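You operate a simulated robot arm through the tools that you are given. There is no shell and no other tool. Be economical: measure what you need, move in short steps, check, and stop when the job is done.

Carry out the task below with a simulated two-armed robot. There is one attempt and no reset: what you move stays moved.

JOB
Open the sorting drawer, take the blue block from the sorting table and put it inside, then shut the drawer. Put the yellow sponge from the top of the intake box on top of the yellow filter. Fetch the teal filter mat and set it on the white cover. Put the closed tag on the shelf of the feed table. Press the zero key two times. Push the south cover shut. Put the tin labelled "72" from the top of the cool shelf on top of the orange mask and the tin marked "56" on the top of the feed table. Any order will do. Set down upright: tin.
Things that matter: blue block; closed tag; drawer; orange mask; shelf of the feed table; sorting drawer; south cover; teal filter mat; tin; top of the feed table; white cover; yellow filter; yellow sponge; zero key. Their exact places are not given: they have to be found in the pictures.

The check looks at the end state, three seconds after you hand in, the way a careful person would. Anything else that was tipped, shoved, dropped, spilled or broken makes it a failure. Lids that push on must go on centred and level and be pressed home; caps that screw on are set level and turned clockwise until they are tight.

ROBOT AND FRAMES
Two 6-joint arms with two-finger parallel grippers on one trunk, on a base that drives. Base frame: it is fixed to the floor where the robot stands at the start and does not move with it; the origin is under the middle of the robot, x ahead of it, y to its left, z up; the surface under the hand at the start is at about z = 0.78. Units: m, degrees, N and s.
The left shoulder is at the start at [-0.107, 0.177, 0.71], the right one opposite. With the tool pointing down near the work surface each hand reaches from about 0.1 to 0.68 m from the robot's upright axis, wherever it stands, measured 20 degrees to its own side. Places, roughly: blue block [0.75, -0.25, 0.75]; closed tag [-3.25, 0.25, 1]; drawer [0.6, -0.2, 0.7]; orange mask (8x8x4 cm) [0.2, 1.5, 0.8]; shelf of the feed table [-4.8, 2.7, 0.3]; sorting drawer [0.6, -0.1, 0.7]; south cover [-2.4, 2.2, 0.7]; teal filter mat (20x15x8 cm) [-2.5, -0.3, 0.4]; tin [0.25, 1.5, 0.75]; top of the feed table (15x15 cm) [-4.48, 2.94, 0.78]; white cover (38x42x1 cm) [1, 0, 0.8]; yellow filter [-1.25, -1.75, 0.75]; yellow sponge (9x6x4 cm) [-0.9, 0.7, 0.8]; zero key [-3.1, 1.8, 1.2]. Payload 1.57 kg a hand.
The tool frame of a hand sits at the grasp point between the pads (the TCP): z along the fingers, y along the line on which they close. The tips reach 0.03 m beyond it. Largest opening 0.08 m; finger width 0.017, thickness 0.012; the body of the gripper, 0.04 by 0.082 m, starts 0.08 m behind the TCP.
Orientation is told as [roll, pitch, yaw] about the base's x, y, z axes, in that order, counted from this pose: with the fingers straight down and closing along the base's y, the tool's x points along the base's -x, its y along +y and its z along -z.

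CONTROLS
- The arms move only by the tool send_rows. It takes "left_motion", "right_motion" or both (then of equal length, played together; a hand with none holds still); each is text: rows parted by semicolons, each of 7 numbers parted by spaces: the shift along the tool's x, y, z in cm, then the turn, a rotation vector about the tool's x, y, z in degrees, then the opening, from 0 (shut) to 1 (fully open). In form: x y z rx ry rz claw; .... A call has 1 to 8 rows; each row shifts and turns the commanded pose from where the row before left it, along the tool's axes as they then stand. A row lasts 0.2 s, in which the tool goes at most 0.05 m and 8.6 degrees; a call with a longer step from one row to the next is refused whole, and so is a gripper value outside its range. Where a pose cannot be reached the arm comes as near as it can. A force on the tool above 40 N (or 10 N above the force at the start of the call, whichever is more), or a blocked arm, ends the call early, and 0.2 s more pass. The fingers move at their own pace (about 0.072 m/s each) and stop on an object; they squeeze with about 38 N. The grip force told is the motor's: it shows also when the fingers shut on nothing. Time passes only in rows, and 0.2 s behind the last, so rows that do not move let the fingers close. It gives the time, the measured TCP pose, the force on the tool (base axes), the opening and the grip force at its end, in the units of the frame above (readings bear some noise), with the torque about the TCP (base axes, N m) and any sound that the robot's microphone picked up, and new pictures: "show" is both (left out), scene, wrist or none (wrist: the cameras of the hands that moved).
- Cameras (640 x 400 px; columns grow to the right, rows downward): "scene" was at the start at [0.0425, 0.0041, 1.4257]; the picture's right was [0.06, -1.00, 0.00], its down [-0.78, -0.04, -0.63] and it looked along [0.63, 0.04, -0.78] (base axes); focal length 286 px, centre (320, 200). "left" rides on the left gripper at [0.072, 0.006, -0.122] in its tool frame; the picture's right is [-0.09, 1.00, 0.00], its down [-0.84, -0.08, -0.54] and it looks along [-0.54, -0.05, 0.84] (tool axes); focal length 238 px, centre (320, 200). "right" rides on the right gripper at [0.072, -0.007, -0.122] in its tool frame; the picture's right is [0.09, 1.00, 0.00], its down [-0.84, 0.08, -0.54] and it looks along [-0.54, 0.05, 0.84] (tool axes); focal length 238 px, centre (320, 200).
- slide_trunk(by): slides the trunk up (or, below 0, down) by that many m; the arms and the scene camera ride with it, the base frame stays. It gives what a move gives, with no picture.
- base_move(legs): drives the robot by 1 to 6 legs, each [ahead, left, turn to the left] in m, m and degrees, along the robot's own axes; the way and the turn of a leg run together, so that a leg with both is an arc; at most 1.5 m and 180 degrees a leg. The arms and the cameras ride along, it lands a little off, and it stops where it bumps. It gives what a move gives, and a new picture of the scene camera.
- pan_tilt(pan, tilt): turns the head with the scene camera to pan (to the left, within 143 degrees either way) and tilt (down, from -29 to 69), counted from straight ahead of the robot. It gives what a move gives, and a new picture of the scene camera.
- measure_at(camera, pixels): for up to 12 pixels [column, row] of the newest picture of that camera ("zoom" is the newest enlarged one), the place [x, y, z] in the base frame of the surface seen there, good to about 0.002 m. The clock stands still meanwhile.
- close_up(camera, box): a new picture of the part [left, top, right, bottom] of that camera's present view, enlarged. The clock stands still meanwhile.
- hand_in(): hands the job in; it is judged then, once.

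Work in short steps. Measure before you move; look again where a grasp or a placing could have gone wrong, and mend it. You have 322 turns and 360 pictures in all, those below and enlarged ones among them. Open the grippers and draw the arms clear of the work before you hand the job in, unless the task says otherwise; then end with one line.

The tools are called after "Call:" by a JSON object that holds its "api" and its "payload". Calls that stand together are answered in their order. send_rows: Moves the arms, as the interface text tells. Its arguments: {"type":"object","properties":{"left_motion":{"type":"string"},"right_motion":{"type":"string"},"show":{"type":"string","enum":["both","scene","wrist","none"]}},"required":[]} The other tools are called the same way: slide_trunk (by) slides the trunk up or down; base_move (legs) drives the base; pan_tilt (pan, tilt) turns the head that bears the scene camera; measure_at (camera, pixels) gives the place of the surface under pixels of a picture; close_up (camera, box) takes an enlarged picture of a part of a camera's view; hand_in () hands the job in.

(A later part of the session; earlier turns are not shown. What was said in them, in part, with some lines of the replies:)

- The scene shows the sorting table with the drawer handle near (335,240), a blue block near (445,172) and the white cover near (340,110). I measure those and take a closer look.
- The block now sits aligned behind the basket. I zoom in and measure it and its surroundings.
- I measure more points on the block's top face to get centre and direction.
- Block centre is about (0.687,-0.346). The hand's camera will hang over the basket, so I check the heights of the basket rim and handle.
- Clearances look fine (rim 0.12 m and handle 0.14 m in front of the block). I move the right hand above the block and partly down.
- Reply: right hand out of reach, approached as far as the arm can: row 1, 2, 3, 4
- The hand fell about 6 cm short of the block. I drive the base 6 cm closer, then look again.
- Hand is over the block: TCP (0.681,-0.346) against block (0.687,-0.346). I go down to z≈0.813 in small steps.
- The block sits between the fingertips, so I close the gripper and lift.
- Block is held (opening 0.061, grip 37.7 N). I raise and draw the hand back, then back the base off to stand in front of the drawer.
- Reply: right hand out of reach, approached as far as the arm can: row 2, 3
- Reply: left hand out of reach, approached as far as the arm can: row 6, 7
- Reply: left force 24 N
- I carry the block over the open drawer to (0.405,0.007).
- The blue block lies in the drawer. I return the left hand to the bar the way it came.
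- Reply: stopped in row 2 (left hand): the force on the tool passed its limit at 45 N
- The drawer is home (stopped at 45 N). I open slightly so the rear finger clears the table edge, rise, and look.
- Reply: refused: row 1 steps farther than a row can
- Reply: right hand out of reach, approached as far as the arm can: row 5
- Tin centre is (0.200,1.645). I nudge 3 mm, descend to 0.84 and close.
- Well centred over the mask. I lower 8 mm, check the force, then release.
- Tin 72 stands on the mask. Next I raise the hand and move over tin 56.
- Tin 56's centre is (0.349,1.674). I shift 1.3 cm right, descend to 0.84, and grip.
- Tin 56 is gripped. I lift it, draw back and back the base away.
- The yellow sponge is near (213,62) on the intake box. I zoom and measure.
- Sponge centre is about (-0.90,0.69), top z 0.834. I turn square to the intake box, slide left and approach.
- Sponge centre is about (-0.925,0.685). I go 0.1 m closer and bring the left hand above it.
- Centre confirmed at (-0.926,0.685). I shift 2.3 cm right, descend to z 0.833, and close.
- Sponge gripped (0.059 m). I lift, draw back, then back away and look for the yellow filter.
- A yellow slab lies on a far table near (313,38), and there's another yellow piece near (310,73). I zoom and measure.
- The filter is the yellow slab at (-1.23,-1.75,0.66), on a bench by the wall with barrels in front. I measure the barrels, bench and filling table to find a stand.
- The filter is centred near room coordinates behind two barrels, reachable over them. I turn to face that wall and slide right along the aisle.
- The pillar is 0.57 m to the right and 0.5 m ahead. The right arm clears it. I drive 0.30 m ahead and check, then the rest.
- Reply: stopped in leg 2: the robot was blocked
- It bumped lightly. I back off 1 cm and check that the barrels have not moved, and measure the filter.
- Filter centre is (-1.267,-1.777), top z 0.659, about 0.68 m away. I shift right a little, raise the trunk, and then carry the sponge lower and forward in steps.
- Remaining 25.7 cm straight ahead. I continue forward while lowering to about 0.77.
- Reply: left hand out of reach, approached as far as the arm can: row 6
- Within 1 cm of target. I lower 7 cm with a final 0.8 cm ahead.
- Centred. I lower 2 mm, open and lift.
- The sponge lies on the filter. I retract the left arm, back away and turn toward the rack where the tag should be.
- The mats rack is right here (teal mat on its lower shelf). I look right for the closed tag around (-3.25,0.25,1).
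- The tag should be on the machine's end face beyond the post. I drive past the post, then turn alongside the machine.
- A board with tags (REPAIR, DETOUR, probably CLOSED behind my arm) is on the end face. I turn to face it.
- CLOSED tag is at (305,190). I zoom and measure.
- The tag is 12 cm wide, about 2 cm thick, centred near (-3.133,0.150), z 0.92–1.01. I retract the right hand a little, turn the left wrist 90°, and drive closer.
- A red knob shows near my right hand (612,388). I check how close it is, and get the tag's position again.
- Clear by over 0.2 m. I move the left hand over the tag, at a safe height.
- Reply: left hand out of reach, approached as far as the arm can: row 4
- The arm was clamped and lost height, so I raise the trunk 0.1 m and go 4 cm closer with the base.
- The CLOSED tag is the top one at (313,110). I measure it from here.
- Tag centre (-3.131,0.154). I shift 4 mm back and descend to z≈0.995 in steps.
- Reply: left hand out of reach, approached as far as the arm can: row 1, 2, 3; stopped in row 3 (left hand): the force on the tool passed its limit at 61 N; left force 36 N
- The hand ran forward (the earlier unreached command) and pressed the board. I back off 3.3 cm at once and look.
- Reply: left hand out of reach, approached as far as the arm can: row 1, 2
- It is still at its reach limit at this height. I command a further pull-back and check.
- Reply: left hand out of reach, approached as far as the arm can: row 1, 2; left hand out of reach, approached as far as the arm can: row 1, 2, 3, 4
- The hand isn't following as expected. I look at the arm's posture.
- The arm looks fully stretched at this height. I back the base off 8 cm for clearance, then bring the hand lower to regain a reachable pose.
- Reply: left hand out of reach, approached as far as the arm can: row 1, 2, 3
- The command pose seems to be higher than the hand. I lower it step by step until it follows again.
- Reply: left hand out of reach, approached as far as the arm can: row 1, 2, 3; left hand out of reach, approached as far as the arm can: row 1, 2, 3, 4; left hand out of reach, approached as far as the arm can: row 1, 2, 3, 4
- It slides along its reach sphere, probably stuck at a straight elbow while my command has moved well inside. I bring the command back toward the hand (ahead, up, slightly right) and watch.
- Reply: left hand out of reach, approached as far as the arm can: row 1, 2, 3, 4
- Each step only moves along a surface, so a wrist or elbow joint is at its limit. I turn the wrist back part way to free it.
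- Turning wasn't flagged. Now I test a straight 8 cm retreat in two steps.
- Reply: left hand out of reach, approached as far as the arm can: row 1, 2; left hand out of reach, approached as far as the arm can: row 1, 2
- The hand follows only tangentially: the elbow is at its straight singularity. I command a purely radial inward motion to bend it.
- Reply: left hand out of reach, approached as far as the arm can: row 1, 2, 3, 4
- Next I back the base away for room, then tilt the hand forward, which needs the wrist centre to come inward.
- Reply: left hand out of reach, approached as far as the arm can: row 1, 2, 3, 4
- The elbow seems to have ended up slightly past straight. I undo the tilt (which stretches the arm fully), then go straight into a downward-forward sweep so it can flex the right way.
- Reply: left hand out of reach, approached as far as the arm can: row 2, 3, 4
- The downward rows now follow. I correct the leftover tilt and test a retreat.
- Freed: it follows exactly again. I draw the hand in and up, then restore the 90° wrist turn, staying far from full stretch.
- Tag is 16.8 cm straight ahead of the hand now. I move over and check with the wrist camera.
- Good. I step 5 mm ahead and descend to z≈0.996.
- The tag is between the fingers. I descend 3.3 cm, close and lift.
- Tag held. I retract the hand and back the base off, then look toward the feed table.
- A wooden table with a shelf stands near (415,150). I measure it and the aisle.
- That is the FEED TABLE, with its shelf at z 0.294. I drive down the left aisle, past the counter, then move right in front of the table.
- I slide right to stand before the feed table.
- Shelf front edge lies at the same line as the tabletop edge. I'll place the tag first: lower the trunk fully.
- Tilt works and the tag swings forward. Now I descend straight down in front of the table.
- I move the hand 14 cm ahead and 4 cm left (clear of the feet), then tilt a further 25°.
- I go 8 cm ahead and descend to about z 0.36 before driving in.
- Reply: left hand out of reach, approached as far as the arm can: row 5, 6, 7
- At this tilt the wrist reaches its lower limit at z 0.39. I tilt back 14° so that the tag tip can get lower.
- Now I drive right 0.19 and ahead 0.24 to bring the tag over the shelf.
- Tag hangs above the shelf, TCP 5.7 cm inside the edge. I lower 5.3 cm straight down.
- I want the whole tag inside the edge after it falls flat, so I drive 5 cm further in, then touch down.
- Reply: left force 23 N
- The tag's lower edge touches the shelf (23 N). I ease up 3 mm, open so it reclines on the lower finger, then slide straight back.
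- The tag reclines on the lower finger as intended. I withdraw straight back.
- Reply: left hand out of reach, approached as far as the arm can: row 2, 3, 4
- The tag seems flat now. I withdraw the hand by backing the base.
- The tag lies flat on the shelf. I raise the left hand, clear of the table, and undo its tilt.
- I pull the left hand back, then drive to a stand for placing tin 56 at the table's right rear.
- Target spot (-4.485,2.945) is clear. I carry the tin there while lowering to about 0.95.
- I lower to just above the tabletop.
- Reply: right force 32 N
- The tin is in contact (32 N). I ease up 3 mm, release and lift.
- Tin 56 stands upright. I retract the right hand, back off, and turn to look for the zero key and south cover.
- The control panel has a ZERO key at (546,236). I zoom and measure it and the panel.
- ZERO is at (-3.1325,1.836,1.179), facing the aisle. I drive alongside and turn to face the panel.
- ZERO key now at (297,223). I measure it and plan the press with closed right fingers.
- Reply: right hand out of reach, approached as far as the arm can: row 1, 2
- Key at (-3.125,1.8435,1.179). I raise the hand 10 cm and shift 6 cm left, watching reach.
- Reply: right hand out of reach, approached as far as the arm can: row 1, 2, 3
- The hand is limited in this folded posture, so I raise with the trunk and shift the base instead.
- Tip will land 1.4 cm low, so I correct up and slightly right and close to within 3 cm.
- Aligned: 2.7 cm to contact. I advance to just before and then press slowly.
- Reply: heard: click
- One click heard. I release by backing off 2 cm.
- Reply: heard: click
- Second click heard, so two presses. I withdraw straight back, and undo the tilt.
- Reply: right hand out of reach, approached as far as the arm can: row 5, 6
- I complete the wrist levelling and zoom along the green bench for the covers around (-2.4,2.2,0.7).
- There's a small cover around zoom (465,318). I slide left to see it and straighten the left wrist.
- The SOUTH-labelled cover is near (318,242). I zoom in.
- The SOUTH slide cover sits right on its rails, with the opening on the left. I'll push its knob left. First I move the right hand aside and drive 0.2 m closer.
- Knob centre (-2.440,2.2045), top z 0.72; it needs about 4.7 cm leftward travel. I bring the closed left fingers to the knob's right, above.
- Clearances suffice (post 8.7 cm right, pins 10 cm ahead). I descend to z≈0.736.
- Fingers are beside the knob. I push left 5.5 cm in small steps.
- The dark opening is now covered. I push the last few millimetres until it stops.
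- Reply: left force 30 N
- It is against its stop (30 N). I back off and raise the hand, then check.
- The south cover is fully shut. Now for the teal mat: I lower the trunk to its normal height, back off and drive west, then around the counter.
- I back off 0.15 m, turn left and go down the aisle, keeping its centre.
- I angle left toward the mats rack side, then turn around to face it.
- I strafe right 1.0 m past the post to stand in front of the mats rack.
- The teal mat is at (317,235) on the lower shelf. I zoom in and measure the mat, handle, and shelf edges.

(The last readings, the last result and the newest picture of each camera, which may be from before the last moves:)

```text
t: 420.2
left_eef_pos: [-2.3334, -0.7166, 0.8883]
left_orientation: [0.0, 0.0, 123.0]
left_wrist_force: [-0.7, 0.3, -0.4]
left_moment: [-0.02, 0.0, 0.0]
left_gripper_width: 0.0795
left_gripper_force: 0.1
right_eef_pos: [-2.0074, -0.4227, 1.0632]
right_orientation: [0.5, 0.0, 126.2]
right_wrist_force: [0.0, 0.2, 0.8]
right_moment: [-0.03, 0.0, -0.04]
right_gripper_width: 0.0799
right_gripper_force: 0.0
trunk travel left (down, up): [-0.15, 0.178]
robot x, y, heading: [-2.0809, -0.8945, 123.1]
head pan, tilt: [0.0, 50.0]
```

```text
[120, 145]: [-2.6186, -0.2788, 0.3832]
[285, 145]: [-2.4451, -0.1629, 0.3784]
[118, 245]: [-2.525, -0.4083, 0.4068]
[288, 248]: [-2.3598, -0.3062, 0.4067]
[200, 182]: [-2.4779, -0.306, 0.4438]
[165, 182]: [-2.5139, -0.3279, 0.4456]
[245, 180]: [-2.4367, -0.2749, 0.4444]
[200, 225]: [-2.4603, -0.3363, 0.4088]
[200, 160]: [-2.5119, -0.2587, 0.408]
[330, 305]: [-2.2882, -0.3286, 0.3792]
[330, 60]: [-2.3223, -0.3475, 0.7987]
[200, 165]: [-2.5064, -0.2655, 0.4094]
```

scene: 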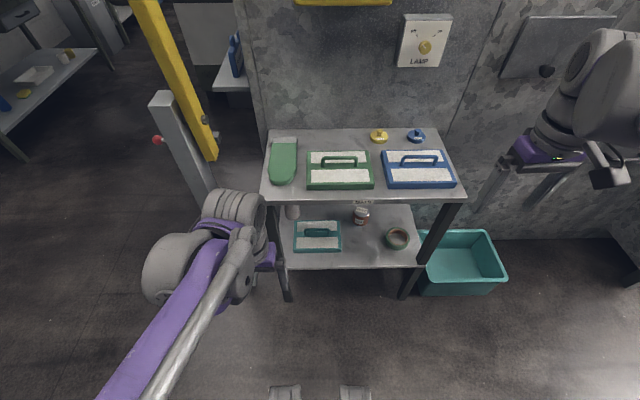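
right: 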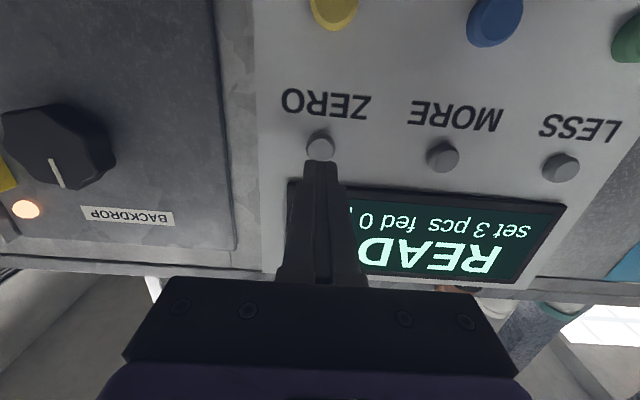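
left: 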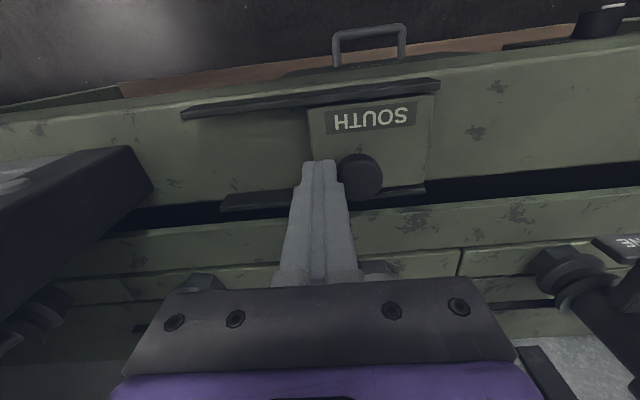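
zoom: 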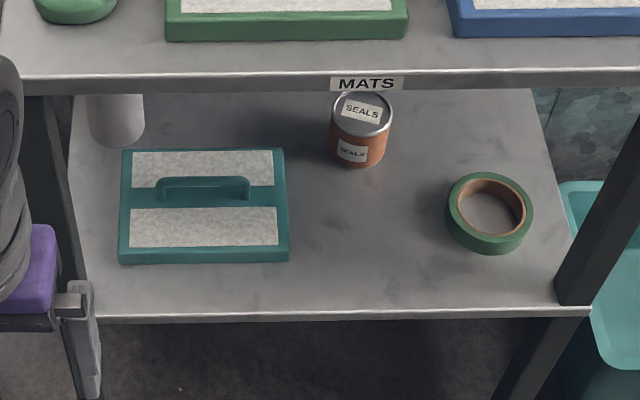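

Handle bar: centre about (-2.476,-0.302), z≈0.445, running sideways; the shelf edges are 12 cm nearer. I'll reach in tilted 45° as with the tag. First wrist turn, trunk down and tilt.

Call:
{"api": "send_rows", "payload": {"left_motion": "0 0 0 0 0 8.4 1; 0 0 0 0 0 8.4 1; 0 0 0 0 0 8.4 1; 0 0 0 0 0 8.4 1; 0 0 0 0 0 8.4 1; 0 0 0 0 0 8.4 1; 0 0 0 0 0 8.4 1; 0 0 0 0 0 8.4 1", "show": "none"}}

Call:
{"api": "slide_trunk", "payload": {"by": -0.15}}

Call:
{"api": "send_rows", "payload": {"left_motion": "0 0 0 0 0 8.4 1; 0 0 0 0 0 8.4 1; 0 0 0 0 0 6 0.6; 0 0 0 -8.4 0 0 0.6; 0 0 0 -8.4 0 0 0.6; 0 0 0 -8.4 0 0 0.6; 0 0 0 -8.4 0 0 0.6; 0 0 0 -8.4 0 0 0.6", "show": "scene"}}

```text
t: 422.0
left_eef_pos: [-2.3338, -0.7147, 0.8873]
left_orientation: [0.0, 0.0, 55.7]
left_wrist_force: [-0.3, 0.1, 0.4]
left_moment: [0.04, 0.0, -0.04]
left_gripper_width: 0.08
left_gripper_force: 0.1
right_eef_pos: [-2.0073, -0.4222, 1.0617]
right_orientation: [0.6, 0.0, 126.3]
right_wrist_force: [0.3, -0.2, -0.4]
right_moment: [0.01, 0.03, -0.02]
right_gripper_width: 0.0801
right_gripper_force: 0.1
trunk travel left (down, up): [-0.15, 0.178]
robot x, y, heading: [-2.0815, -0.8886, 123.3]
head pan, tilt: [0.0, 50.0]
```

```text
t: 423.8
left_eef_pos: [-2.3335, -0.7156, 0.7393]
left_orientation: [0.0, 0.1, 55.8]
left_wrist_force: [-0.5, 0.6, -0.4]
left_moment: [0.0, -0.02, 0.01]
left_gripper_width: 0.0801
left_gripper_force: 0.1
right_eef_pos: [-2.0086, -0.4224, 0.9125]
right_orientation: [0.5, 0.1, 126.2]
right_wrist_force: [0.4, 0.0, -0.4]
right_moment: [0.0, 0.01, 0.01]
right_gripper_width: 0.0798
right_gripper_force: 0.0
trunk travel left (down, up): [0.0, 0.328]
robot x, y, heading: [-2.0811, -0.8885, 123.1]
head pan, tilt: [0.0, 50.0]
```

```text
t: 425.6
left_eef_pos: [-2.3333, -0.7162, 0.7389]
left_orientation: [42.1, -0.1, 33.0]
left_wrist_force: [0.6, -0.3, 0.7]
left_moment: [0.0, -0.02, 0.02]
left_gripper_width: 0.0479
left_gripper_force: 0.0
right_eef_pos: [-2.0069, -0.4234, 0.9132]
right_orientation: [0.4, 0.0, 126.4]
right_wrist_force: [0.3, 0.6, -0.1]
right_moment: [0.0, 0.03, 0.01]
right_gripper_width: 0.08
right_gripper_force: 0.0
trunk travel left (down, up): [0.0, 0.328]
robot x, y, heading: [-2.0802, -0.8876, 123.1]
head pan, tilt: [0.0, 50.0]
```

scene: 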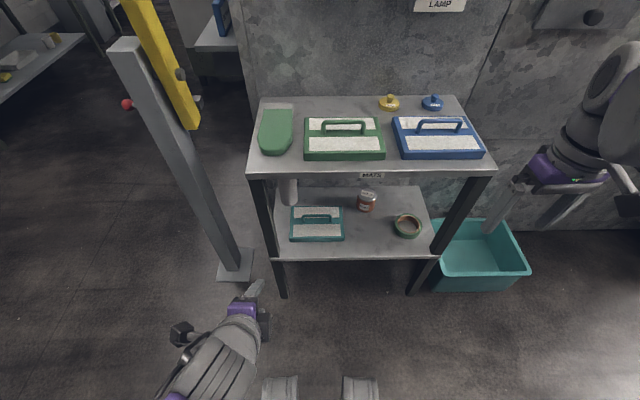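

The posture is good. I tuck the right hand back, and move the left hand ahead and down in front of the shelf.

Call:
{"api": "send_rows", "payload": {"left_motion": "0 2.97 2.68 0 0 0 0.6; 0 2.97 2.68 0 0 0 0.6; 0 2.97 2.68 0 0 0 0.6; 0 -2.81 3.12 0 0 0 0.6; 0 -2.81 3.12 0 0 0 0.6; 0 -2.81 3.12 0 0 0 0.6; 0 -2.81 3.12 0 0 0 0.6; 0 -2.81 3.12 0 0 0 0.6", "right_motion": "3 0 -1 0 0 0 1; 3 0 -1 0 0 0 1; 3 0 -1 0 0 0 1; 3 0 0 0 0 0 1; 3 0 0 0 0 0 1; 0 0 0 0 0 0 1; 0 0 0 0 0 0 1; 0 0 0 0 0 0 1", "show": "none"}}

Call:
{"api": "base_move", "payload": {"legs": [[0, -0.107, 0], [0.1, 0, 0]]}}

Call:
{"api": "send_rows", "payload": {"left_motion": "0 0 0 0 0 0 0.6", "show": "wrist"}}

```text
t: 427.4
left_eef_pos: [-2.3994, -0.6151, 0.5285]
left_orientation: [41.8, 0.0, 33.0]
left_wrist_force: [0.4, -0.5, -0.3]
left_moment: [0.02, 0.0, 0.0]
left_gripper_width: 0.0481
left_gripper_force: 0.0
right_eef_pos: [-1.9183, -0.544, 0.9415]
right_orientation: [0.5, 0.0, 126.3]
right_wrist_force: [0.3, -0.2, -0.3]
right_moment: [-0.02, 0.02, -0.01]
right_gripper_width: 0.0804
right_gripper_force: 0.2
trunk travel left (down, up): [0.0, 0.328]
robot x, y, heading: [-2.0776, -0.8919, 123.1]
head pan, tilt: [0.0, 50.0]
```

```text
t: 429.7
left_eef_pos: [-2.3649, -0.4726, 0.5297]
left_orientation: [41.9, 0.0, 33.0]
left_wrist_force: [0.1, 0.1, 0.4]
left_moment: [0.0, 0.0, -0.01]
left_gripper_width: 0.0479
left_gripper_force: 0.0
right_eef_pos: [-1.8833, -0.4018, 0.9426]
right_orientation: [0.5, -0.1, 126.3]
right_wrist_force: [-0.3, -0.4, -0.1]
right_moment: [-0.01, -0.01, -0.02]
right_gripper_width: 0.0801
right_gripper_force: 0.1
trunk travel left (down, up): [0.0, 0.328]
robot x, y, heading: [-2.0461, -0.7519, 123.2]
head pan, tilt: [0.0, 50.0]
```

scene: 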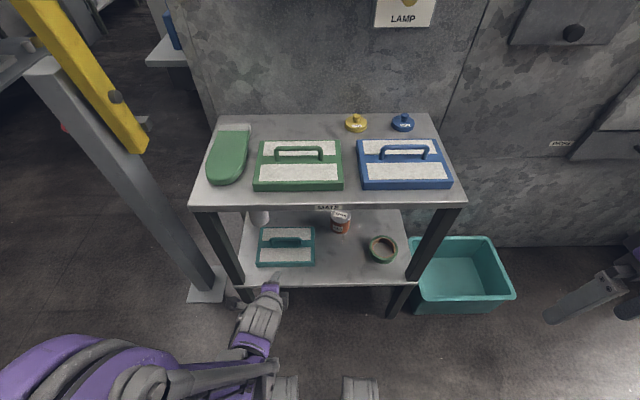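

```text
t: 430.1
left_eef_pos: [-2.3636, -0.4745, 0.5295]
left_orientation: [42.0, 0.0, 33.0]
left_wrist_force: [-0.8, -0.2, 0.3]
left_moment: [0.03, 0.0, 0.05]
left_gripper_width: 0.0481
left_gripper_force: 0.1
right_eef_pos: [-1.884, -0.4014, 0.9427]
right_orientation: [0.5, -0.1, 126.3]
right_wrist_force: [0.1, -0.3, 0.2]
right_moment: [0.01, 0.01, -0.03]
right_gripper_width: 0.0801
right_gripper_force: 0.2
trunk travel left (down, up): [0.0, 0.328]
robot x, y, heading: [-2.049, -0.7459, 123.1]
head pan, tilt: [0.0, 50.0]
```

left: 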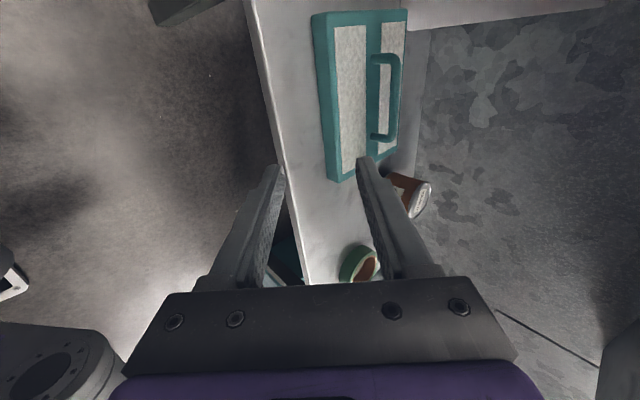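

The handle bar is in the wrist view near (392,100). I zoom and measure it.

Call:
{"api": "close_up", "payload": {"camera": "left", "box": [300, 0, 450, 190]}}

Call:
{"api": "measure_at", "payload": {"camera": "left", "pixels": [[396, 80], [394, 100], [390, 125], [372, 100], [360, 100], [325, 100], [380, 58], [378, 137], [398, 60], [392, 138]]}}

```text
2.11 times, centred on (375, 95) of left
```

zoom: 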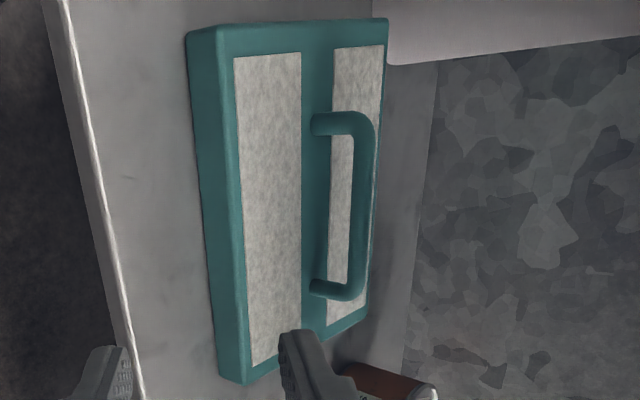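

```text
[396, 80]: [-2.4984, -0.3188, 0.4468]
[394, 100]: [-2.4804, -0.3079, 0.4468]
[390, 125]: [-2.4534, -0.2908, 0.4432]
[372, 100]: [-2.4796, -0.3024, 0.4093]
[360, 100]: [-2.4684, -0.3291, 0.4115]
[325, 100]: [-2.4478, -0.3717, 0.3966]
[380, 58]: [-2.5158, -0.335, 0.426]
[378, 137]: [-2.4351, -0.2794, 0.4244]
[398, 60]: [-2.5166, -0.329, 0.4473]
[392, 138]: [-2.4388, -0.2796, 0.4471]
```

Bar centre is about (-2.476,-0.3045,0.441). I drive 0.1 m in, narrow the fingers to 24 mm and move to the pre-grasp point 8 cm up along the tool axis.

Call:
{"api": "base_move", "payload": {"legs": [[0.1, 0, 0]]}}

Call:
{"api": "send_rows", "payload": {"left_motion": "0 0 0 0 0 0 0.3; 0 0 0 0 0 0 0.3; 0 0 0 0 0 0 0.3", "show": "wrist"}}

Call:
{"api": "measure_at", "payload": {"camera": "left", "pixels": [[330, 60], [330, 90], [330, 120], [320, 90], [340, 90], [345, 90]]}}

```text
t: 431.2
left_eef_pos: [-2.4188, -0.3889, 0.5292]
left_orientation: [41.9, 0.0, 32.9]
left_wrist_force: [0.0, -0.7, -0.3]
left_moment: [0.0, -0.03, -0.03]
left_gripper_width: 0.0479
left_gripper_force: 0.1
right_eef_pos: [-1.9378, -0.3184, 0.944]
right_orientation: [0.6, 0.0, 126.2]
right_wrist_force: [-0.8, 0.9, -0.8]
right_moment: [-0.03, -0.01, 0.01]
right_gripper_width: 0.0801
right_gripper_force: 0.1
trunk travel left (down, up): [0.0, 0.328]
robot x, y, heading: [-2.0995, -0.665, 123.0]
head pan, tilt: [0.0, 50.0]
```

scene: 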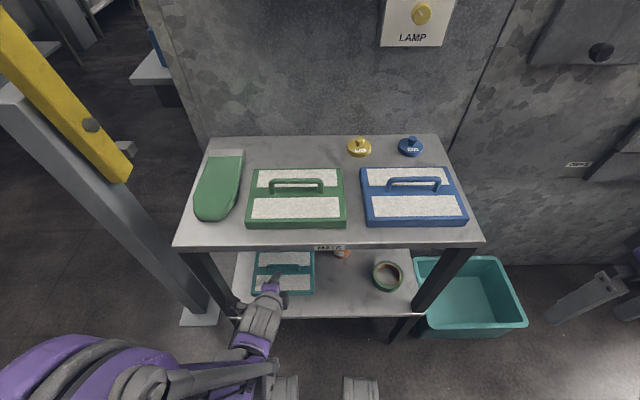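

```text
t: 432.1
left_eef_pos: [-2.4196, -0.3899, 0.5286]
left_orientation: [42.0, 0.0, 32.9]
left_wrist_force: [-0.1, 0.2, -0.7]
left_moment: [0.04, -0.04, 0.0]
left_gripper_width: 0.0237
left_gripper_force: 0.1
right_eef_pos: [-1.9372, -0.3183, 0.9427]
right_orientation: [0.4, 0.0, 126.2]
right_wrist_force: [0.7, -0.1, -0.2]
right_moment: [0.0, -0.04, 0.03]
right_gripper_width: 0.0799
right_gripper_force: 0.1
trunk travel left (down, up): [0.0, 0.328]
robot x, y, heading: [-2.1021, -0.6608, 122.9]
head pan, tilt: [0.0, 50.0]
```

left: 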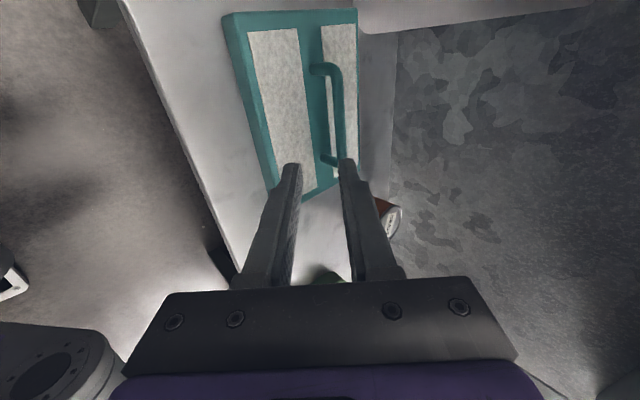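

```text
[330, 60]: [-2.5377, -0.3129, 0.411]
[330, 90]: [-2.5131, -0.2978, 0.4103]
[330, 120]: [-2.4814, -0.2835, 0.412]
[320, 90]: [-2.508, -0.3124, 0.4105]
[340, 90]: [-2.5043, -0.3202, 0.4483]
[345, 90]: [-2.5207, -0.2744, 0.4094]
```

I line up (2.1 cm along tool y) and advance most of the way along the tool axis.

Call:
{"api": "send_rows", "payload": {"left_motion": "0 2.14 0 0 0 0 0.3; 0 0 3 0 0 0 0.3; 0 0 3 0 0 0 0.3; 0 0 2 0 0 0 0.3; 0 0 0 0 0 0 0.3", "show": "wrist"}}

Call:
{"api": "close_up", "payload": {"camera": "left", "box": [240, 20, 420, 240]}}

```text
t: 433.2
left_eef_pos: [-2.4556, -0.3306, 0.4842]
left_orientation: [42.0, 0.0, 32.9]
left_wrist_force: [0.2, 0.2, -0.1]
left_moment: [0.0, -0.01, -0.02]
left_gripper_width: 0.024
left_gripper_force: 0.0
right_eef_pos: [-1.9379, -0.319, 0.9422]
right_orientation: [0.5, 0.0, 126.2]
right_wrist_force: [-0.2, -0.6, -1.0]
right_moment: [-0.01, 0.03, -0.01]
right_gripper_width: 0.0799
right_gripper_force: 0.1
trunk travel left (down, up): [0.0, 0.328]
robot x, y, heading: [-2.1002, -0.6639, 123.3]
head pan, tilt: [0.0, 50.0]
```

left: 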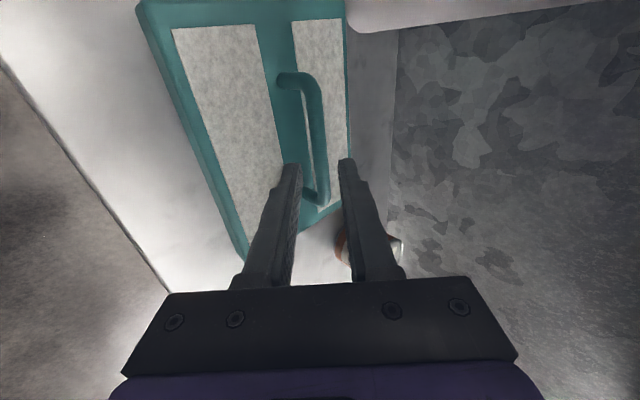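

```text
1.82 times, centred on (330, 130) of left
```

zoom: 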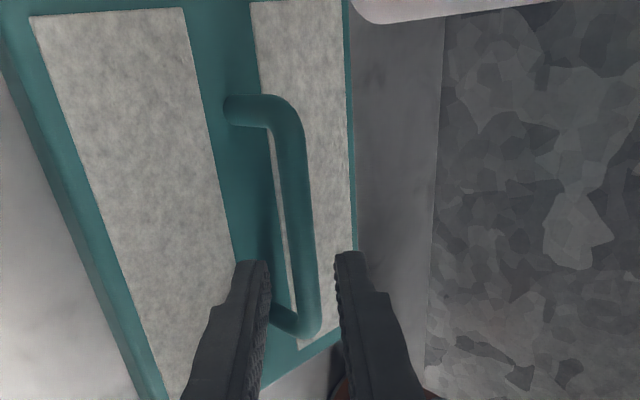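

Call:
{"api": "measure_at", "payload": {"camera": "left", "pixels": [[316, 100], [320, 140], [312, 120], [322, 120], [300, 76], [306, 193], [290, 120]]}}

```text
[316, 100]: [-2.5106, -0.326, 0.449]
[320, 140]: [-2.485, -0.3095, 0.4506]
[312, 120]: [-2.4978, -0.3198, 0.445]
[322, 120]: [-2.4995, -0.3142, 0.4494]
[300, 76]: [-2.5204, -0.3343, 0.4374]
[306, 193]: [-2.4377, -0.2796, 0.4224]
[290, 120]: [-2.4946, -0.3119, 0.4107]
```

The bar is exactly on the tool axis, 5.2 cm ahead. I advance 3.6 cm and close.

Call:
{"api": "send_rows", "payload": {"left_motion": "0 0 2 0 0 0 0.3; 0 0 1.6 0 0 0 0.3; 0 0 0 0 0 0 0.3; 0 0 0 0 0 0 0.05; 0 0 0 0 0 0 0.05; 0 0 0 0 0 0 0.05", "show": "wrist"}}

```text
t: 434.6
left_eef_pos: [-2.4687, -0.3123, 0.4571]
left_orientation: [41.9, 0.0, 33.1]
left_wrist_force: [-0.9, 0.1, 0.6]
left_moment: [0.01, -0.11, 0.03]
left_gripper_width: 0.0111
left_gripper_force: 28.3
right_eef_pos: [-1.9375, -0.3173, 0.9426]
right_orientation: [0.6, 0.0, 126.2]
right_wrist_force: [1.0, -0.4, 0.0]
right_moment: [0.02, 0.03, 0.02]
right_gripper_width: 0.0798
right_gripper_force: 0.0
trunk travel left (down, up): [0.0, 0.328]
robot x, y, heading: [-2.0991, -0.6675, 123.1]
head pan, tilt: [0.0, 50.0]
```

left: 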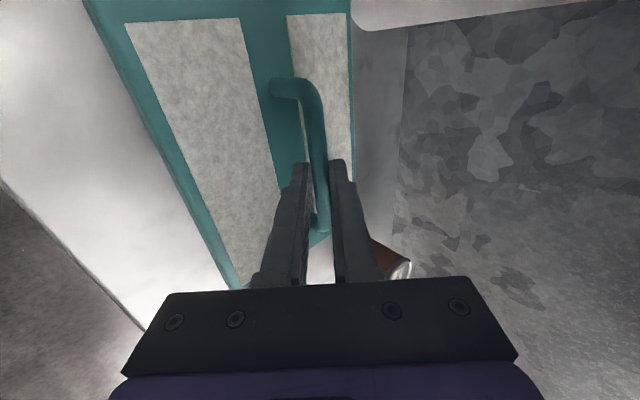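

Gripped on the bar. I lift 5 cm slowly and check.

Call:
{"api": "send_rows", "payload": {"left_motion": "0 1 -1.1 0 0 0 0.05; 0 1.2 -1.3 0 0 0 0.05; 0 1.2 -1.3 0 0 0 0.05; 0 0 0 0 0 0 0.05", "show": "both"}}

```text
t: 435.6
left_eef_pos: [-2.4696, -0.3106, 0.5075]
left_orientation: [41.9, 0.0, 33.1]
left_wrist_force: [0.1, -1.2, -2.1]
left_moment: [-0.01, -0.01, -0.01]
left_gripper_width: 0.011
left_gripper_force: 28.4
right_eef_pos: [-1.9375, -0.3176, 0.9427]
right_orientation: [0.5, 0.0, 126.2]
right_wrist_force: [0.7, 0.0, -0.7]
right_moment: [0.01, -0.01, 0.02]
right_gripper_width: 0.0799
right_gripper_force: 0.1
trunk travel left (down, up): [0.0, 0.328]
robot x, y, heading: [-2.0999, -0.6617, 122.9]
head pan, tilt: [0.0, 50.0]
```

scene: 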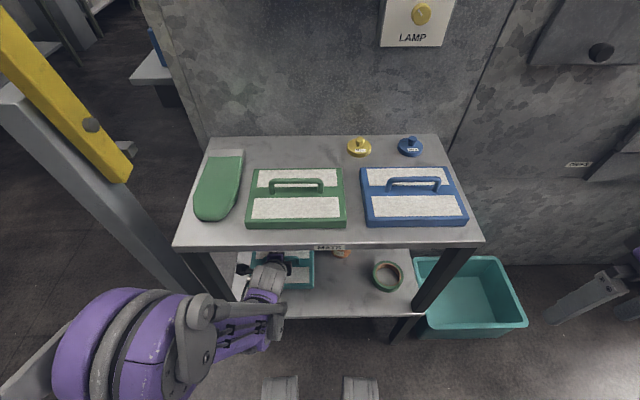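
left: 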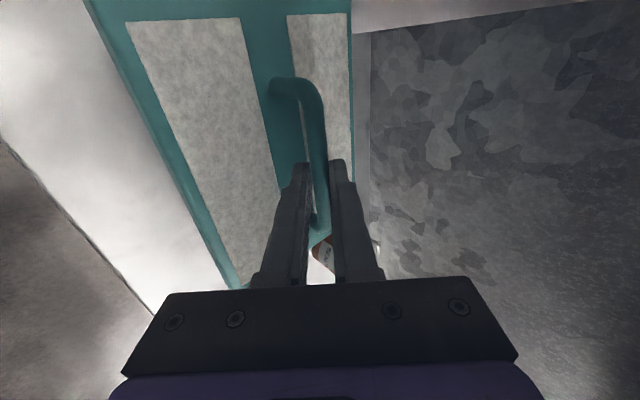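

The mat is up and level. I back straight out.

Call:
{"api": "base_move", "payload": {"legs": [[-0.25, 0, 0], [-0.2, 0, 0]]}}

Call:
{"api": "send_rows", "payload": {"left_motion": "0 2.4 -2.7 0 0 0 0.05; 0 2.4 -2.7 0 0 0 0.05; 0 2.4 -2.7 0 0 0 0.05; 0 2.4 -2.7 0 0 0 0.05; 0 2.4 -2.7 0 0 0 0.05; 0 2.4 -2.7 0 0 0 0.05; 0 0 0 0 0 0 0.05", "show": "both"}}

```text
t: 438.7
left_eef_pos: [-2.2251, -0.6876, 0.5082]
left_orientation: [42.0, 0.1, 33.1]
left_wrist_force: [0.0, -1.0, -1.5]
left_moment: [-0.02, -0.01, 0.02]
left_gripper_width: 0.0111
left_gripper_force: 28.4
right_eef_pos: [-1.6925, -0.694, 0.9428]
right_orientation: [0.5, 0.1, 126.3]
right_wrist_force: [0.9, -0.2, -0.4]
right_moment: [-0.01, 0.03, 0.0]
right_gripper_width: 0.0801
right_gripper_force: 0.0
trunk travel left (down, up): [0.0, 0.328]
robot x, y, heading: [-1.8622, -1.0395, 123.1]
head pan, tilt: [0.0, 50.0]
```

scene: 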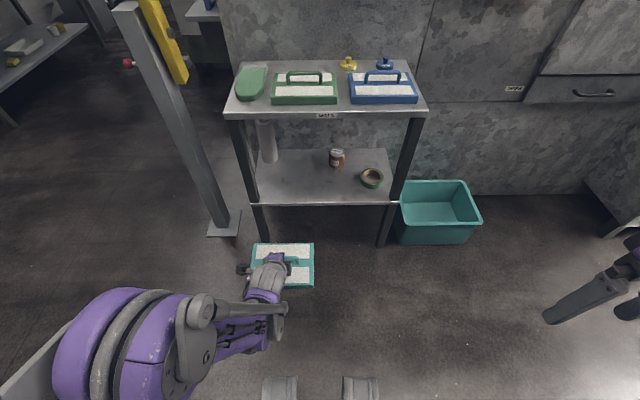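

```text
t: 440.3
left_eef_pos: [-2.2253, -0.689, 0.7246]
left_orientation: [41.8, 0.1, 33.2]
left_wrist_force: [0.2, -0.8, -1.9]
left_moment: [-0.04, -0.03, 0.0]
left_gripper_width: 0.0114
left_gripper_force: 29.0
right_eef_pos: [-1.6932, -0.6938, 0.9429]
right_orientation: [0.5, 0.0, 126.3]
right_wrist_force: [1.0, 0.6, 0.4]
right_moment: [0.0, 0.0, -0.01]
right_gripper_width: 0.0802
right_gripper_force: 0.1
trunk travel left (down, up): [0.0, 0.328]
robot x, y, heading: [-1.8561, -1.0384, 123.0]
head pan, tilt: [0.0, 50.0]
```

scene: 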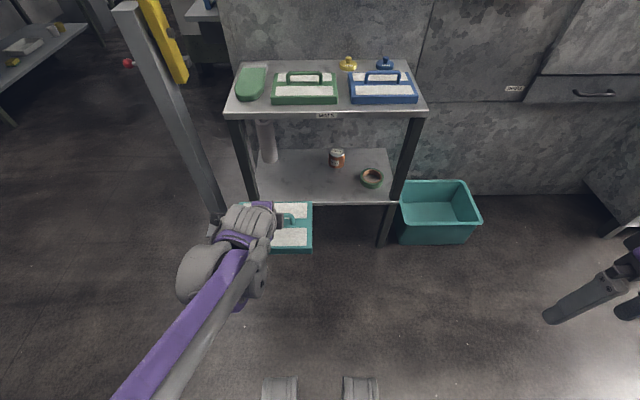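
left: 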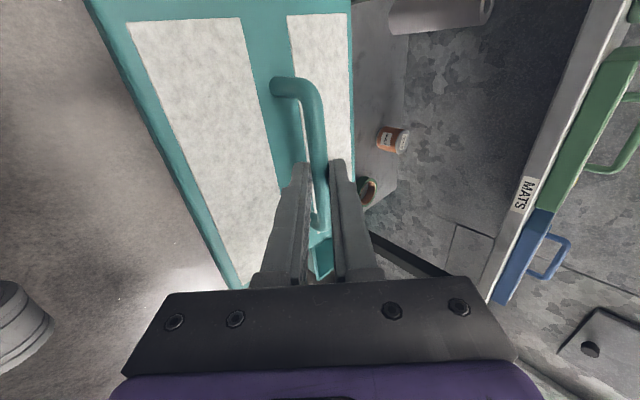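

Mat is held level. I raise the trunk, then strafe along the aisle back to the sorting table.

Call:
{"api": "slide_trunk", "payload": {"by": 0.3}}

Call:
{"api": "base_move", "payload": {"legs": [[0.12, 0, 0], [0, -1.4, 0], [0, -1.4, 0]]}}

```text
t: 443.3
left_eef_pos: [-2.2239, -0.6882, 1.0238]
left_orientation: [41.9, 0.0, 33.1]
left_wrist_force: [0.4, -0.7, -1.3]
left_moment: [0.0, 0.03, 0.04]
left_gripper_width: 0.0112
left_gripper_force: 28.4
right_eef_pos: [-1.6928, -0.6949, 1.2425]
right_orientation: [0.5, 0.1, 126.2]
right_wrist_force: [-0.1, -0.6, 0.6]
right_moment: [0.05, -0.03, -0.02]
right_gripper_width: 0.0799
right_gripper_force: 0.0
trunk travel left (down, up): [-0.3, 0.028]
robot x, y, heading: [-1.8569, -1.0403, 123.2]
head pan, tilt: [0.0, 50.0]
```

```text
t: 468.5
left_eef_pos: [0.0495, 0.9293, 1.0238]
left_orientation: [41.9, 0.0, 33.0]
left_wrist_force: [0.8, -0.1, -2.0]
left_moment: [-0.01, -0.04, -0.04]
left_gripper_width: 0.0112
left_gripper_force: 28.5
right_eef_pos: [0.5803, 0.9221, 1.243]
right_orientation: [0.4, 0.0, 126.2]
right_wrist_force: [-0.8, 0.7, 0.1]
right_moment: [-0.02, 0.0, 0.01]
right_gripper_width: 0.0799
right_gripper_force: 0.1
trunk travel left (down, up): [-0.3, 0.028]
robot x, y, heading: [0.4153, 0.5756, 122.9]
head pan, tilt: [0.0, 50.0]
```

scene: 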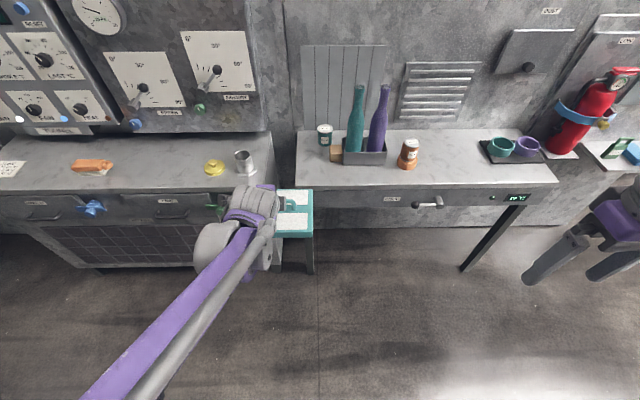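

Tin 72 still stands on the mask. I turn counter-clockwise to face the sorting table.

Call:
{"api": "base_move", "payload": {"legs": [[0.1, 0, 0], [0, 0, 90], [0, 0, 90]]}}

Call:
{"api": "pan_tilt", "payload": {"pan": 15, "tilt": 50}}

```text
t: 477.3
left_eef_pos: [0.7268, 0.3001, 1.024]
left_orientation: [41.9, 0.0, -147.7]
left_wrist_force: [-0.5, -1.0, -1.1]
left_moment: [0.01, -0.02, 0.02]
left_gripper_width: 0.0112
left_gripper_force: 28.5
right_eef_pos: [0.1965, 0.3137, 1.2425]
right_orientation: [0.5, 0.0, -54.5]
right_wrist_force: [-0.5, 0.0, -0.1]
right_moment: [-0.01, -0.02, 0.01]
right_gripper_width: 0.0796
right_gripper_force: 0.1
trunk travel left (down, up): [-0.3, 0.028]
robot x, y, heading: [0.3653, 0.6588, -57.8]
head pan, tilt: [0.0, 50.0]
```

scene: 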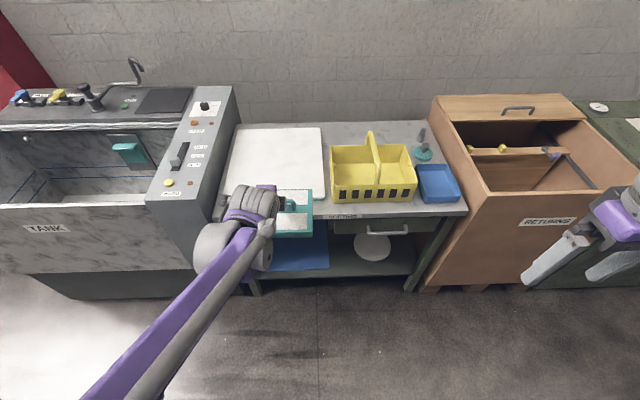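

```text
t: 478.0
left_eef_pos: [0.7271, 0.3003, 1.0244]
left_orientation: [41.9, 0.0, -147.7]
left_wrist_force: [1.4, 1.1, -0.9]
left_moment: [0.04, 0.03, 0.01]
left_gripper_width: 0.011
left_gripper_force: 29.3
right_eef_pos: [0.1967, 0.3146, 1.2439]
right_orientation: [0.5, 0.0, -54.5]
right_wrist_force: [0.3, -0.1, -0.7]
right_moment: [0.01, 0.0, -0.01]
right_gripper_width: 0.08
right_gripper_force: 0.0
trunk travel left (down, up): [-0.3, 0.028]
robot x, y, heading: [0.3616, 0.6594, -57.7]
head pan, tilt: [15.0, 50.0]
```

scene: 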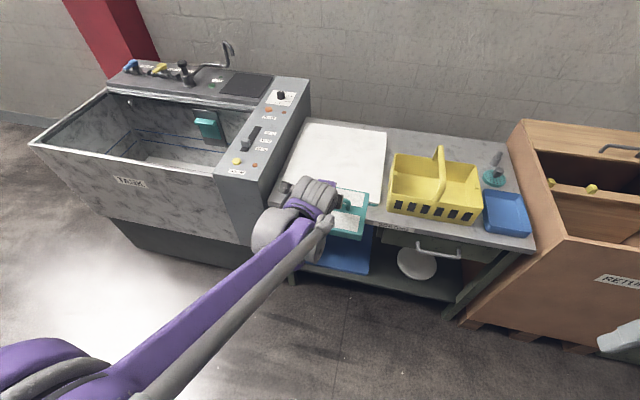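

I measure the white cover's corners.

Call:
{"api": "measure_at", "payload": {"camera": "scene", "pixels": [[310, 125], [384, 134], [380, 200], [345, 160], [385, 200], [285, 170], [385, 132], [308, 122]]}}

```text
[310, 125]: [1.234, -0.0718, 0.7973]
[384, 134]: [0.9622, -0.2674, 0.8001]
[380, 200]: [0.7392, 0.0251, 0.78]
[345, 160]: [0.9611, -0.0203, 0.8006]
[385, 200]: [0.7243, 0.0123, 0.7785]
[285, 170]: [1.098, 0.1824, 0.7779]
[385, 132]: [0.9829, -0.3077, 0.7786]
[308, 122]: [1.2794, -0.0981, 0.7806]
```

Cover spans about U 0.65–1.0, top z 0.80. I drive 0.37 m in and 4.5 cm left so that the mat hovers over its centre.

Call:
{"api": "base_move", "payload": {"legs": [[0, 0.045, 0.7], [0.37, 0, 0]]}}

Call:
{"api": "measure_at", "payload": {"camera": "scene", "pixels": [[310, 125], [384, 134]]}}

```text
t: 481.1
left_eef_pos: [0.972, 0.0189, 1.0231]
left_orientation: [41.9, 0.1, -147.0]
left_wrist_force: [-0.1, -0.4, -1.5]
left_moment: [0.05, 0.02, -0.03]
left_gripper_width: 0.011
left_gripper_force: 28.4
right_eef_pos: [0.4401, 0.0252, 1.2421]
right_orientation: [0.5, 0.1, -53.8]
right_wrist_force: [0.5, 0.7, 0.6]
right_moment: [0.03, 0.0, 0.0]
right_gripper_width: 0.0799
right_gripper_force: 0.0
trunk travel left (down, up): [-0.3, 0.028]
robot x, y, heading: [0.6062, 0.3719, -56.8]
head pan, tilt: [15.0, 50.0]
```

scene: 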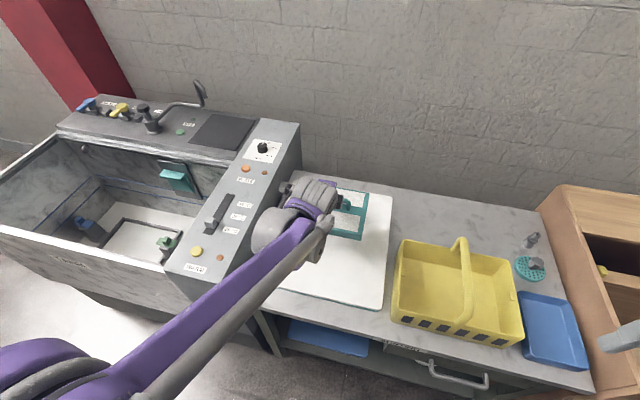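

```text
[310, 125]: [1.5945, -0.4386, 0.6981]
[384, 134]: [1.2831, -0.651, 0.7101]
```

TCP is within 1 cm of the target. I lower 12 cm and look.

Call:
{"api": "send_rows", "payload": {"left_motion": "0 -2.67 2.98 0 0 0 0.05; 0 -2.67 2.98 0 0 0 0.05; 0 -2.67 2.98 0 0 0 0.05; 0 0 0 0 0 0 0.05", "show": "both"}}

Call:
{"api": "close_up", "payload": {"camera": "scene", "box": [240, 150, 420, 320]}}

```text
t: 482.1
left_eef_pos: [0.9715, 0.0193, 0.9033]
left_orientation: [42.0, 0.0, -146.9]
left_wrist_force: [-0.5, 0.3, -1.6]
left_moment: [0.02, 0.03, -0.01]
left_gripper_width: 0.0114
left_gripper_force: 28.9
right_eef_pos: [0.4412, 0.0255, 1.2424]
right_orientation: [0.4, 0.0, -53.8]
right_wrist_force: [0.8, 0.4, -0.1]
right_moment: [-0.01, -0.02, 0.01]
right_gripper_width: 0.0799
right_gripper_force: 0.0
trunk travel left (down, up): [-0.3, 0.028]
robot x, y, heading: [0.6036, 0.3726, -57.1]
head pan, tilt: [15.0, 50.0]
```

scene: 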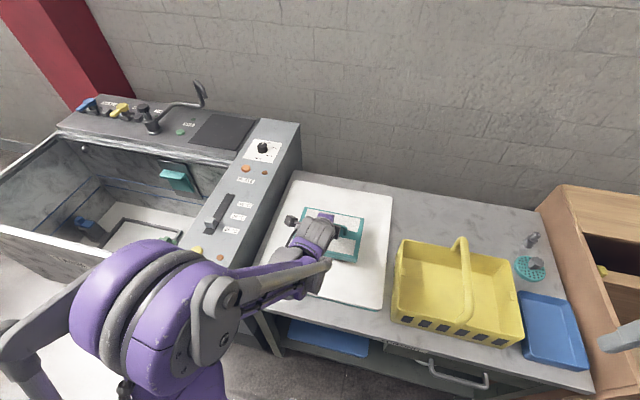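
left: 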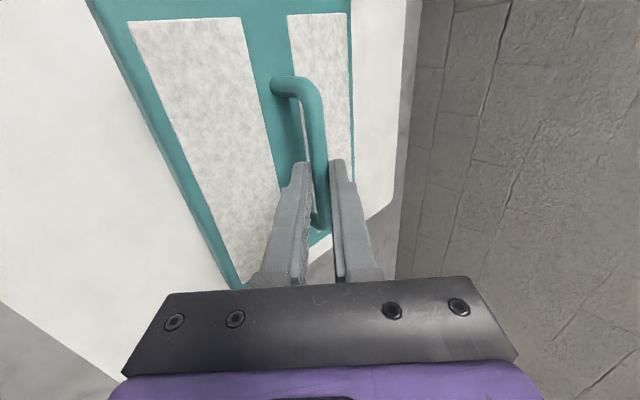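

```text
2.35 times, centred on (330, 235) of scene
```

zoom: 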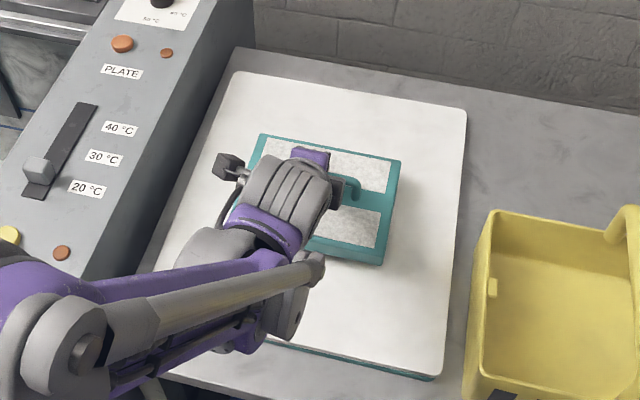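

Well centred on the cover. I lower the last 2–3 cm in small steps until contact.

Call:
{"api": "send_rows", "payload": {"left_motion": "0 -1.2 1.35 0 0 0 0.05; 0 -0.27 0.3 0 0 0 0.05; 0 -0.2 0.22 0 0 0 0.05; 0 0 0 0 0 0 0.05", "show": "none"}}

```text
t: 483.1
left_eef_pos: [0.9722, 0.0188, 0.8782]
left_orientation: [41.9, 0.0, -146.9]
left_wrist_force: [0.8, 0.0, -1.2]
left_moment: [0.03, 0.03, 0.01]
left_gripper_width: 0.0112
left_gripper_force: 28.6
right_eef_pos: [0.4407, 0.0248, 1.2434]
right_orientation: [0.4, -0.1, -53.6]
right_wrist_force: [-0.8, 0.2, 0.1]
right_moment: [0.04, -0.01, -0.03]
right_gripper_width: 0.0799
right_gripper_force: 0.1
trunk travel left (down, up): [-0.3, 0.028]
robot x, y, heading: [0.6012, 0.3698, -57.2]
head pan, tilt: [15.0, 50.0]
```

Call:
{"api": "send_rows", "payload": {"left_motion": "0 -0.14 0.15 0 0 0 0.05; 0 -0.14 0.15 0 0 0 0.05; 0 0 0 0 0 0 0.05", "show": "wrist"}}

```text
t: 483.9
left_eef_pos: [0.9704, 0.0207, 0.877]
left_orientation: [42.4, 0.0, -146.9]
left_wrist_force: [6.2, -3.8, 39.2]
left_moment: [-0.67, -0.41, 0.09]
left_gripper_width: 0.0112
left_gripper_force: 28.8
right_eef_pos: [0.4397, 0.0265, 1.2433]
right_orientation: [0.5, -0.2, -53.8]
right_wrist_force: [-0.6, -0.6, -0.8]
right_moment: [-0.01, 0.02, 0.03]
right_gripper_width: 0.0799
right_gripper_force: 0.0
trunk travel left (down, up): [-0.3, 0.028]
robot x, y, heading: [0.604, 0.3701, -57.0]
head pan, tilt: [15.0, 50.0]
```

left: 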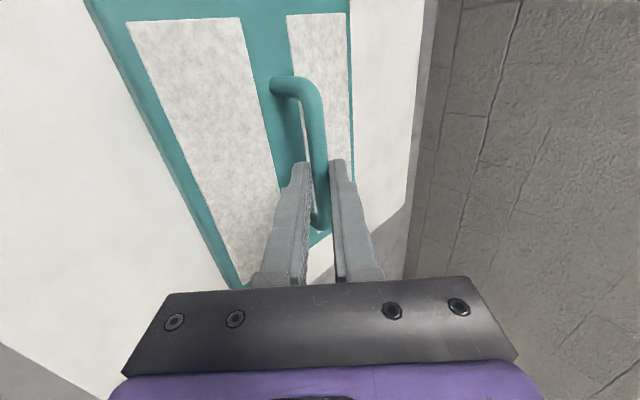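

The mat rests on the cover (39 N). I ease up 2 mm, open to 24 mm and withdraw along the tool axis.

Call:
{"api": "send_rows", "payload": {"left_motion": "0 0.13 -0.15 0 0 0 0.05; 0 0 0 0 0 0 0.3; 0 0 0 0 0 0 0.3; 0 0 -2 0 0 0 0.3; 0 0 -3 0 0 0 0.3; 0 0 -4 0 0 0 0.3; 0 0 -4 0 0 0 0.3; 0 2.7 -3 0 0 0 0.6", "show": "both"}}

```text
t: 485.7
left_eef_pos: [0.9244, 0.0939, 1.0151]
left_orientation: [41.9, 0.0, -147.0]
left_wrist_force: [1.3, -0.8, -0.1]
left_moment: [-0.01, -0.03, -0.01]
left_gripper_width: 0.0479
left_gripper_force: 0.2
right_eef_pos: [0.4401, 0.0256, 1.2433]
right_orientation: [0.5, 0.0, -53.7]
right_wrist_force: [0.3, -0.7, 0.2]
right_moment: [0.0, -0.01, -0.01]
right_gripper_width: 0.0801
right_gripper_force: 0.0
trunk travel left (down, up): [-0.3, 0.028]
robot x, y, heading: [0.601, 0.3746, -57.3]
head pan, tilt: [15.0, 50.0]
```

scene: 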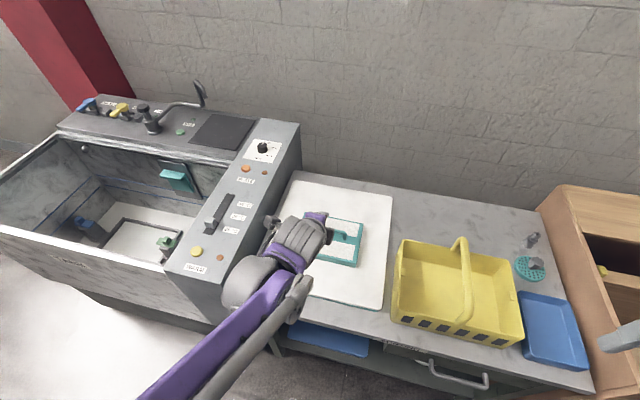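
left: 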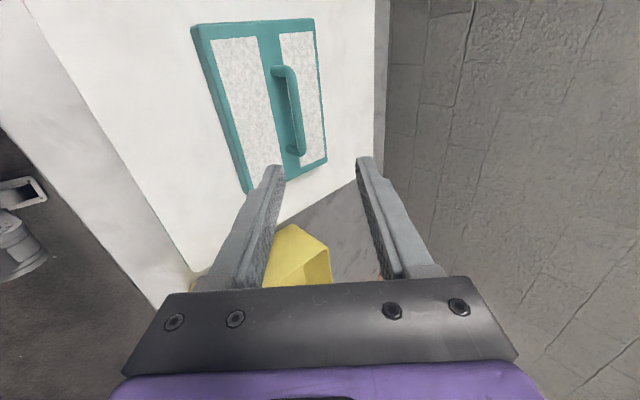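

The mat lies flat on the cover. I draw both arms clear and back the base off for a final look.

Call:
{"api": "send_rows", "payload": {"left_motion": "0 -1 -3 8.4 0 0 1; 0 -1 -3 8.4 0 0 1; 0 0 -1 8.4 0 0 1; 0 0 0 8.4 0 0 1; 0 0 0 8.3 0 0 1; 0 -3 0 0 0 0 1; 0 -3 0 0 0 0 1", "show": "none"}}

Call:
{"api": "base_move", "payload": {"legs": [[-0.4, 0, 0]]}}

Call:
{"api": "close_up", "payload": {"camera": "scene", "box": [260, 120, 540, 300]}}

```text
t: 487.3
left_eef_pos: [0.8598, 0.19, 1.0577]
left_orientation: [0.0, 0.0, -146.9]
left_wrist_force: [0.3, 0.0, 0.4]
left_moment: [0.0, 0.0, 0.04]
left_gripper_width: 0.0801
left_gripper_force: 0.2
right_eef_pos: [0.4407, 0.0253, 1.2437]
right_orientation: [0.6, 0.0, -53.8]
right_wrist_force: [0.0, -0.7, 0.3]
right_moment: [0.02, 0.03, 0.02]
right_gripper_width: 0.0799
right_gripper_force: 0.0
trunk travel left (down, up): [-0.3, 0.028]
robot x, y, heading: [0.6038, 0.3727, -56.9]
head pan, tilt: [15.0, 50.0]
```

```text
t: 489.8
left_eef_pos: [0.643, 0.5244, 1.0579]
left_orientation: [0.0, 0.0, -146.8]
left_wrist_force: [0.1, -0.2, -0.2]
left_moment: [-0.03, 0.01, -0.02]
left_gripper_width: 0.08
left_gripper_force: 0.0
right_eef_pos: [0.2232, 0.3596, 1.2439]
right_orientation: [0.6, 0.0, -53.7]
right_wrist_force: [-0.9, 0.2, -0.1]
right_moment: [0.02, 0.01, 0.03]
right_gripper_width: 0.0799
right_gripper_force: 0.1
trunk travel left (down, up): [-0.3, 0.028]
robot x, y, heading: [0.3872, 0.7059, -56.8]
head pan, tilt: [15.0, 50.0]
```

scene: 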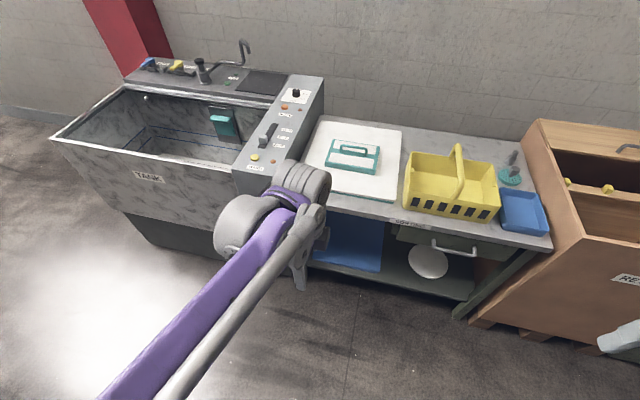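

```text
2.22 times, centred on (400, 210) of scene
```

zoom: 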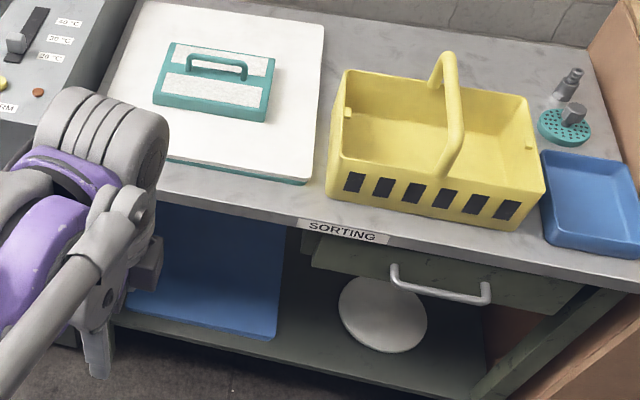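

The mat is right. I check that the drawer front is still flush by measuring it.

Call:
{"api": "measure_at", "payload": {"camera": "zoom", "pixels": [[360, 260], [340, 255], [440, 275], [520, 295], [440, 292], [308, 238], [350, 237]]}}

Call:
{"api": "close_up", "payload": {"camera": "scene", "box": [380, 210, 530, 290]}}

```text
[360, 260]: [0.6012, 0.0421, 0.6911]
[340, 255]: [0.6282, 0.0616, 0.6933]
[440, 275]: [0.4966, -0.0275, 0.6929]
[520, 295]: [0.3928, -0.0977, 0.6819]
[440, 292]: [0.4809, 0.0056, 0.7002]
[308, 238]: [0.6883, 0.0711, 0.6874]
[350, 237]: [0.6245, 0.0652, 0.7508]
```

```text
4.27 times, centred on (455, 250) of scene
```

zoom: 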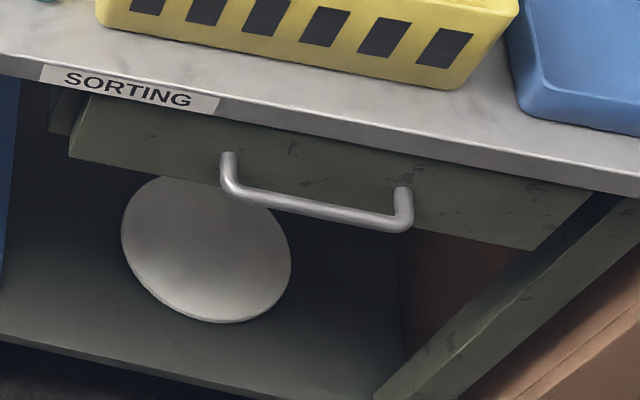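

The drawer front is back at its first position, (0.497,-0.0275), so it is shut. Both grippers are open and the arms are clear, so I hand in.

Call:
{"api": "hand_in", "payload": {}}

```text
The job is handed in.
```

All the steps are done and the job is handed in. One slip: the left hand pressed the barrier board briefly (61 N) while going for the closed tag; nothing there looked moved afterwards.
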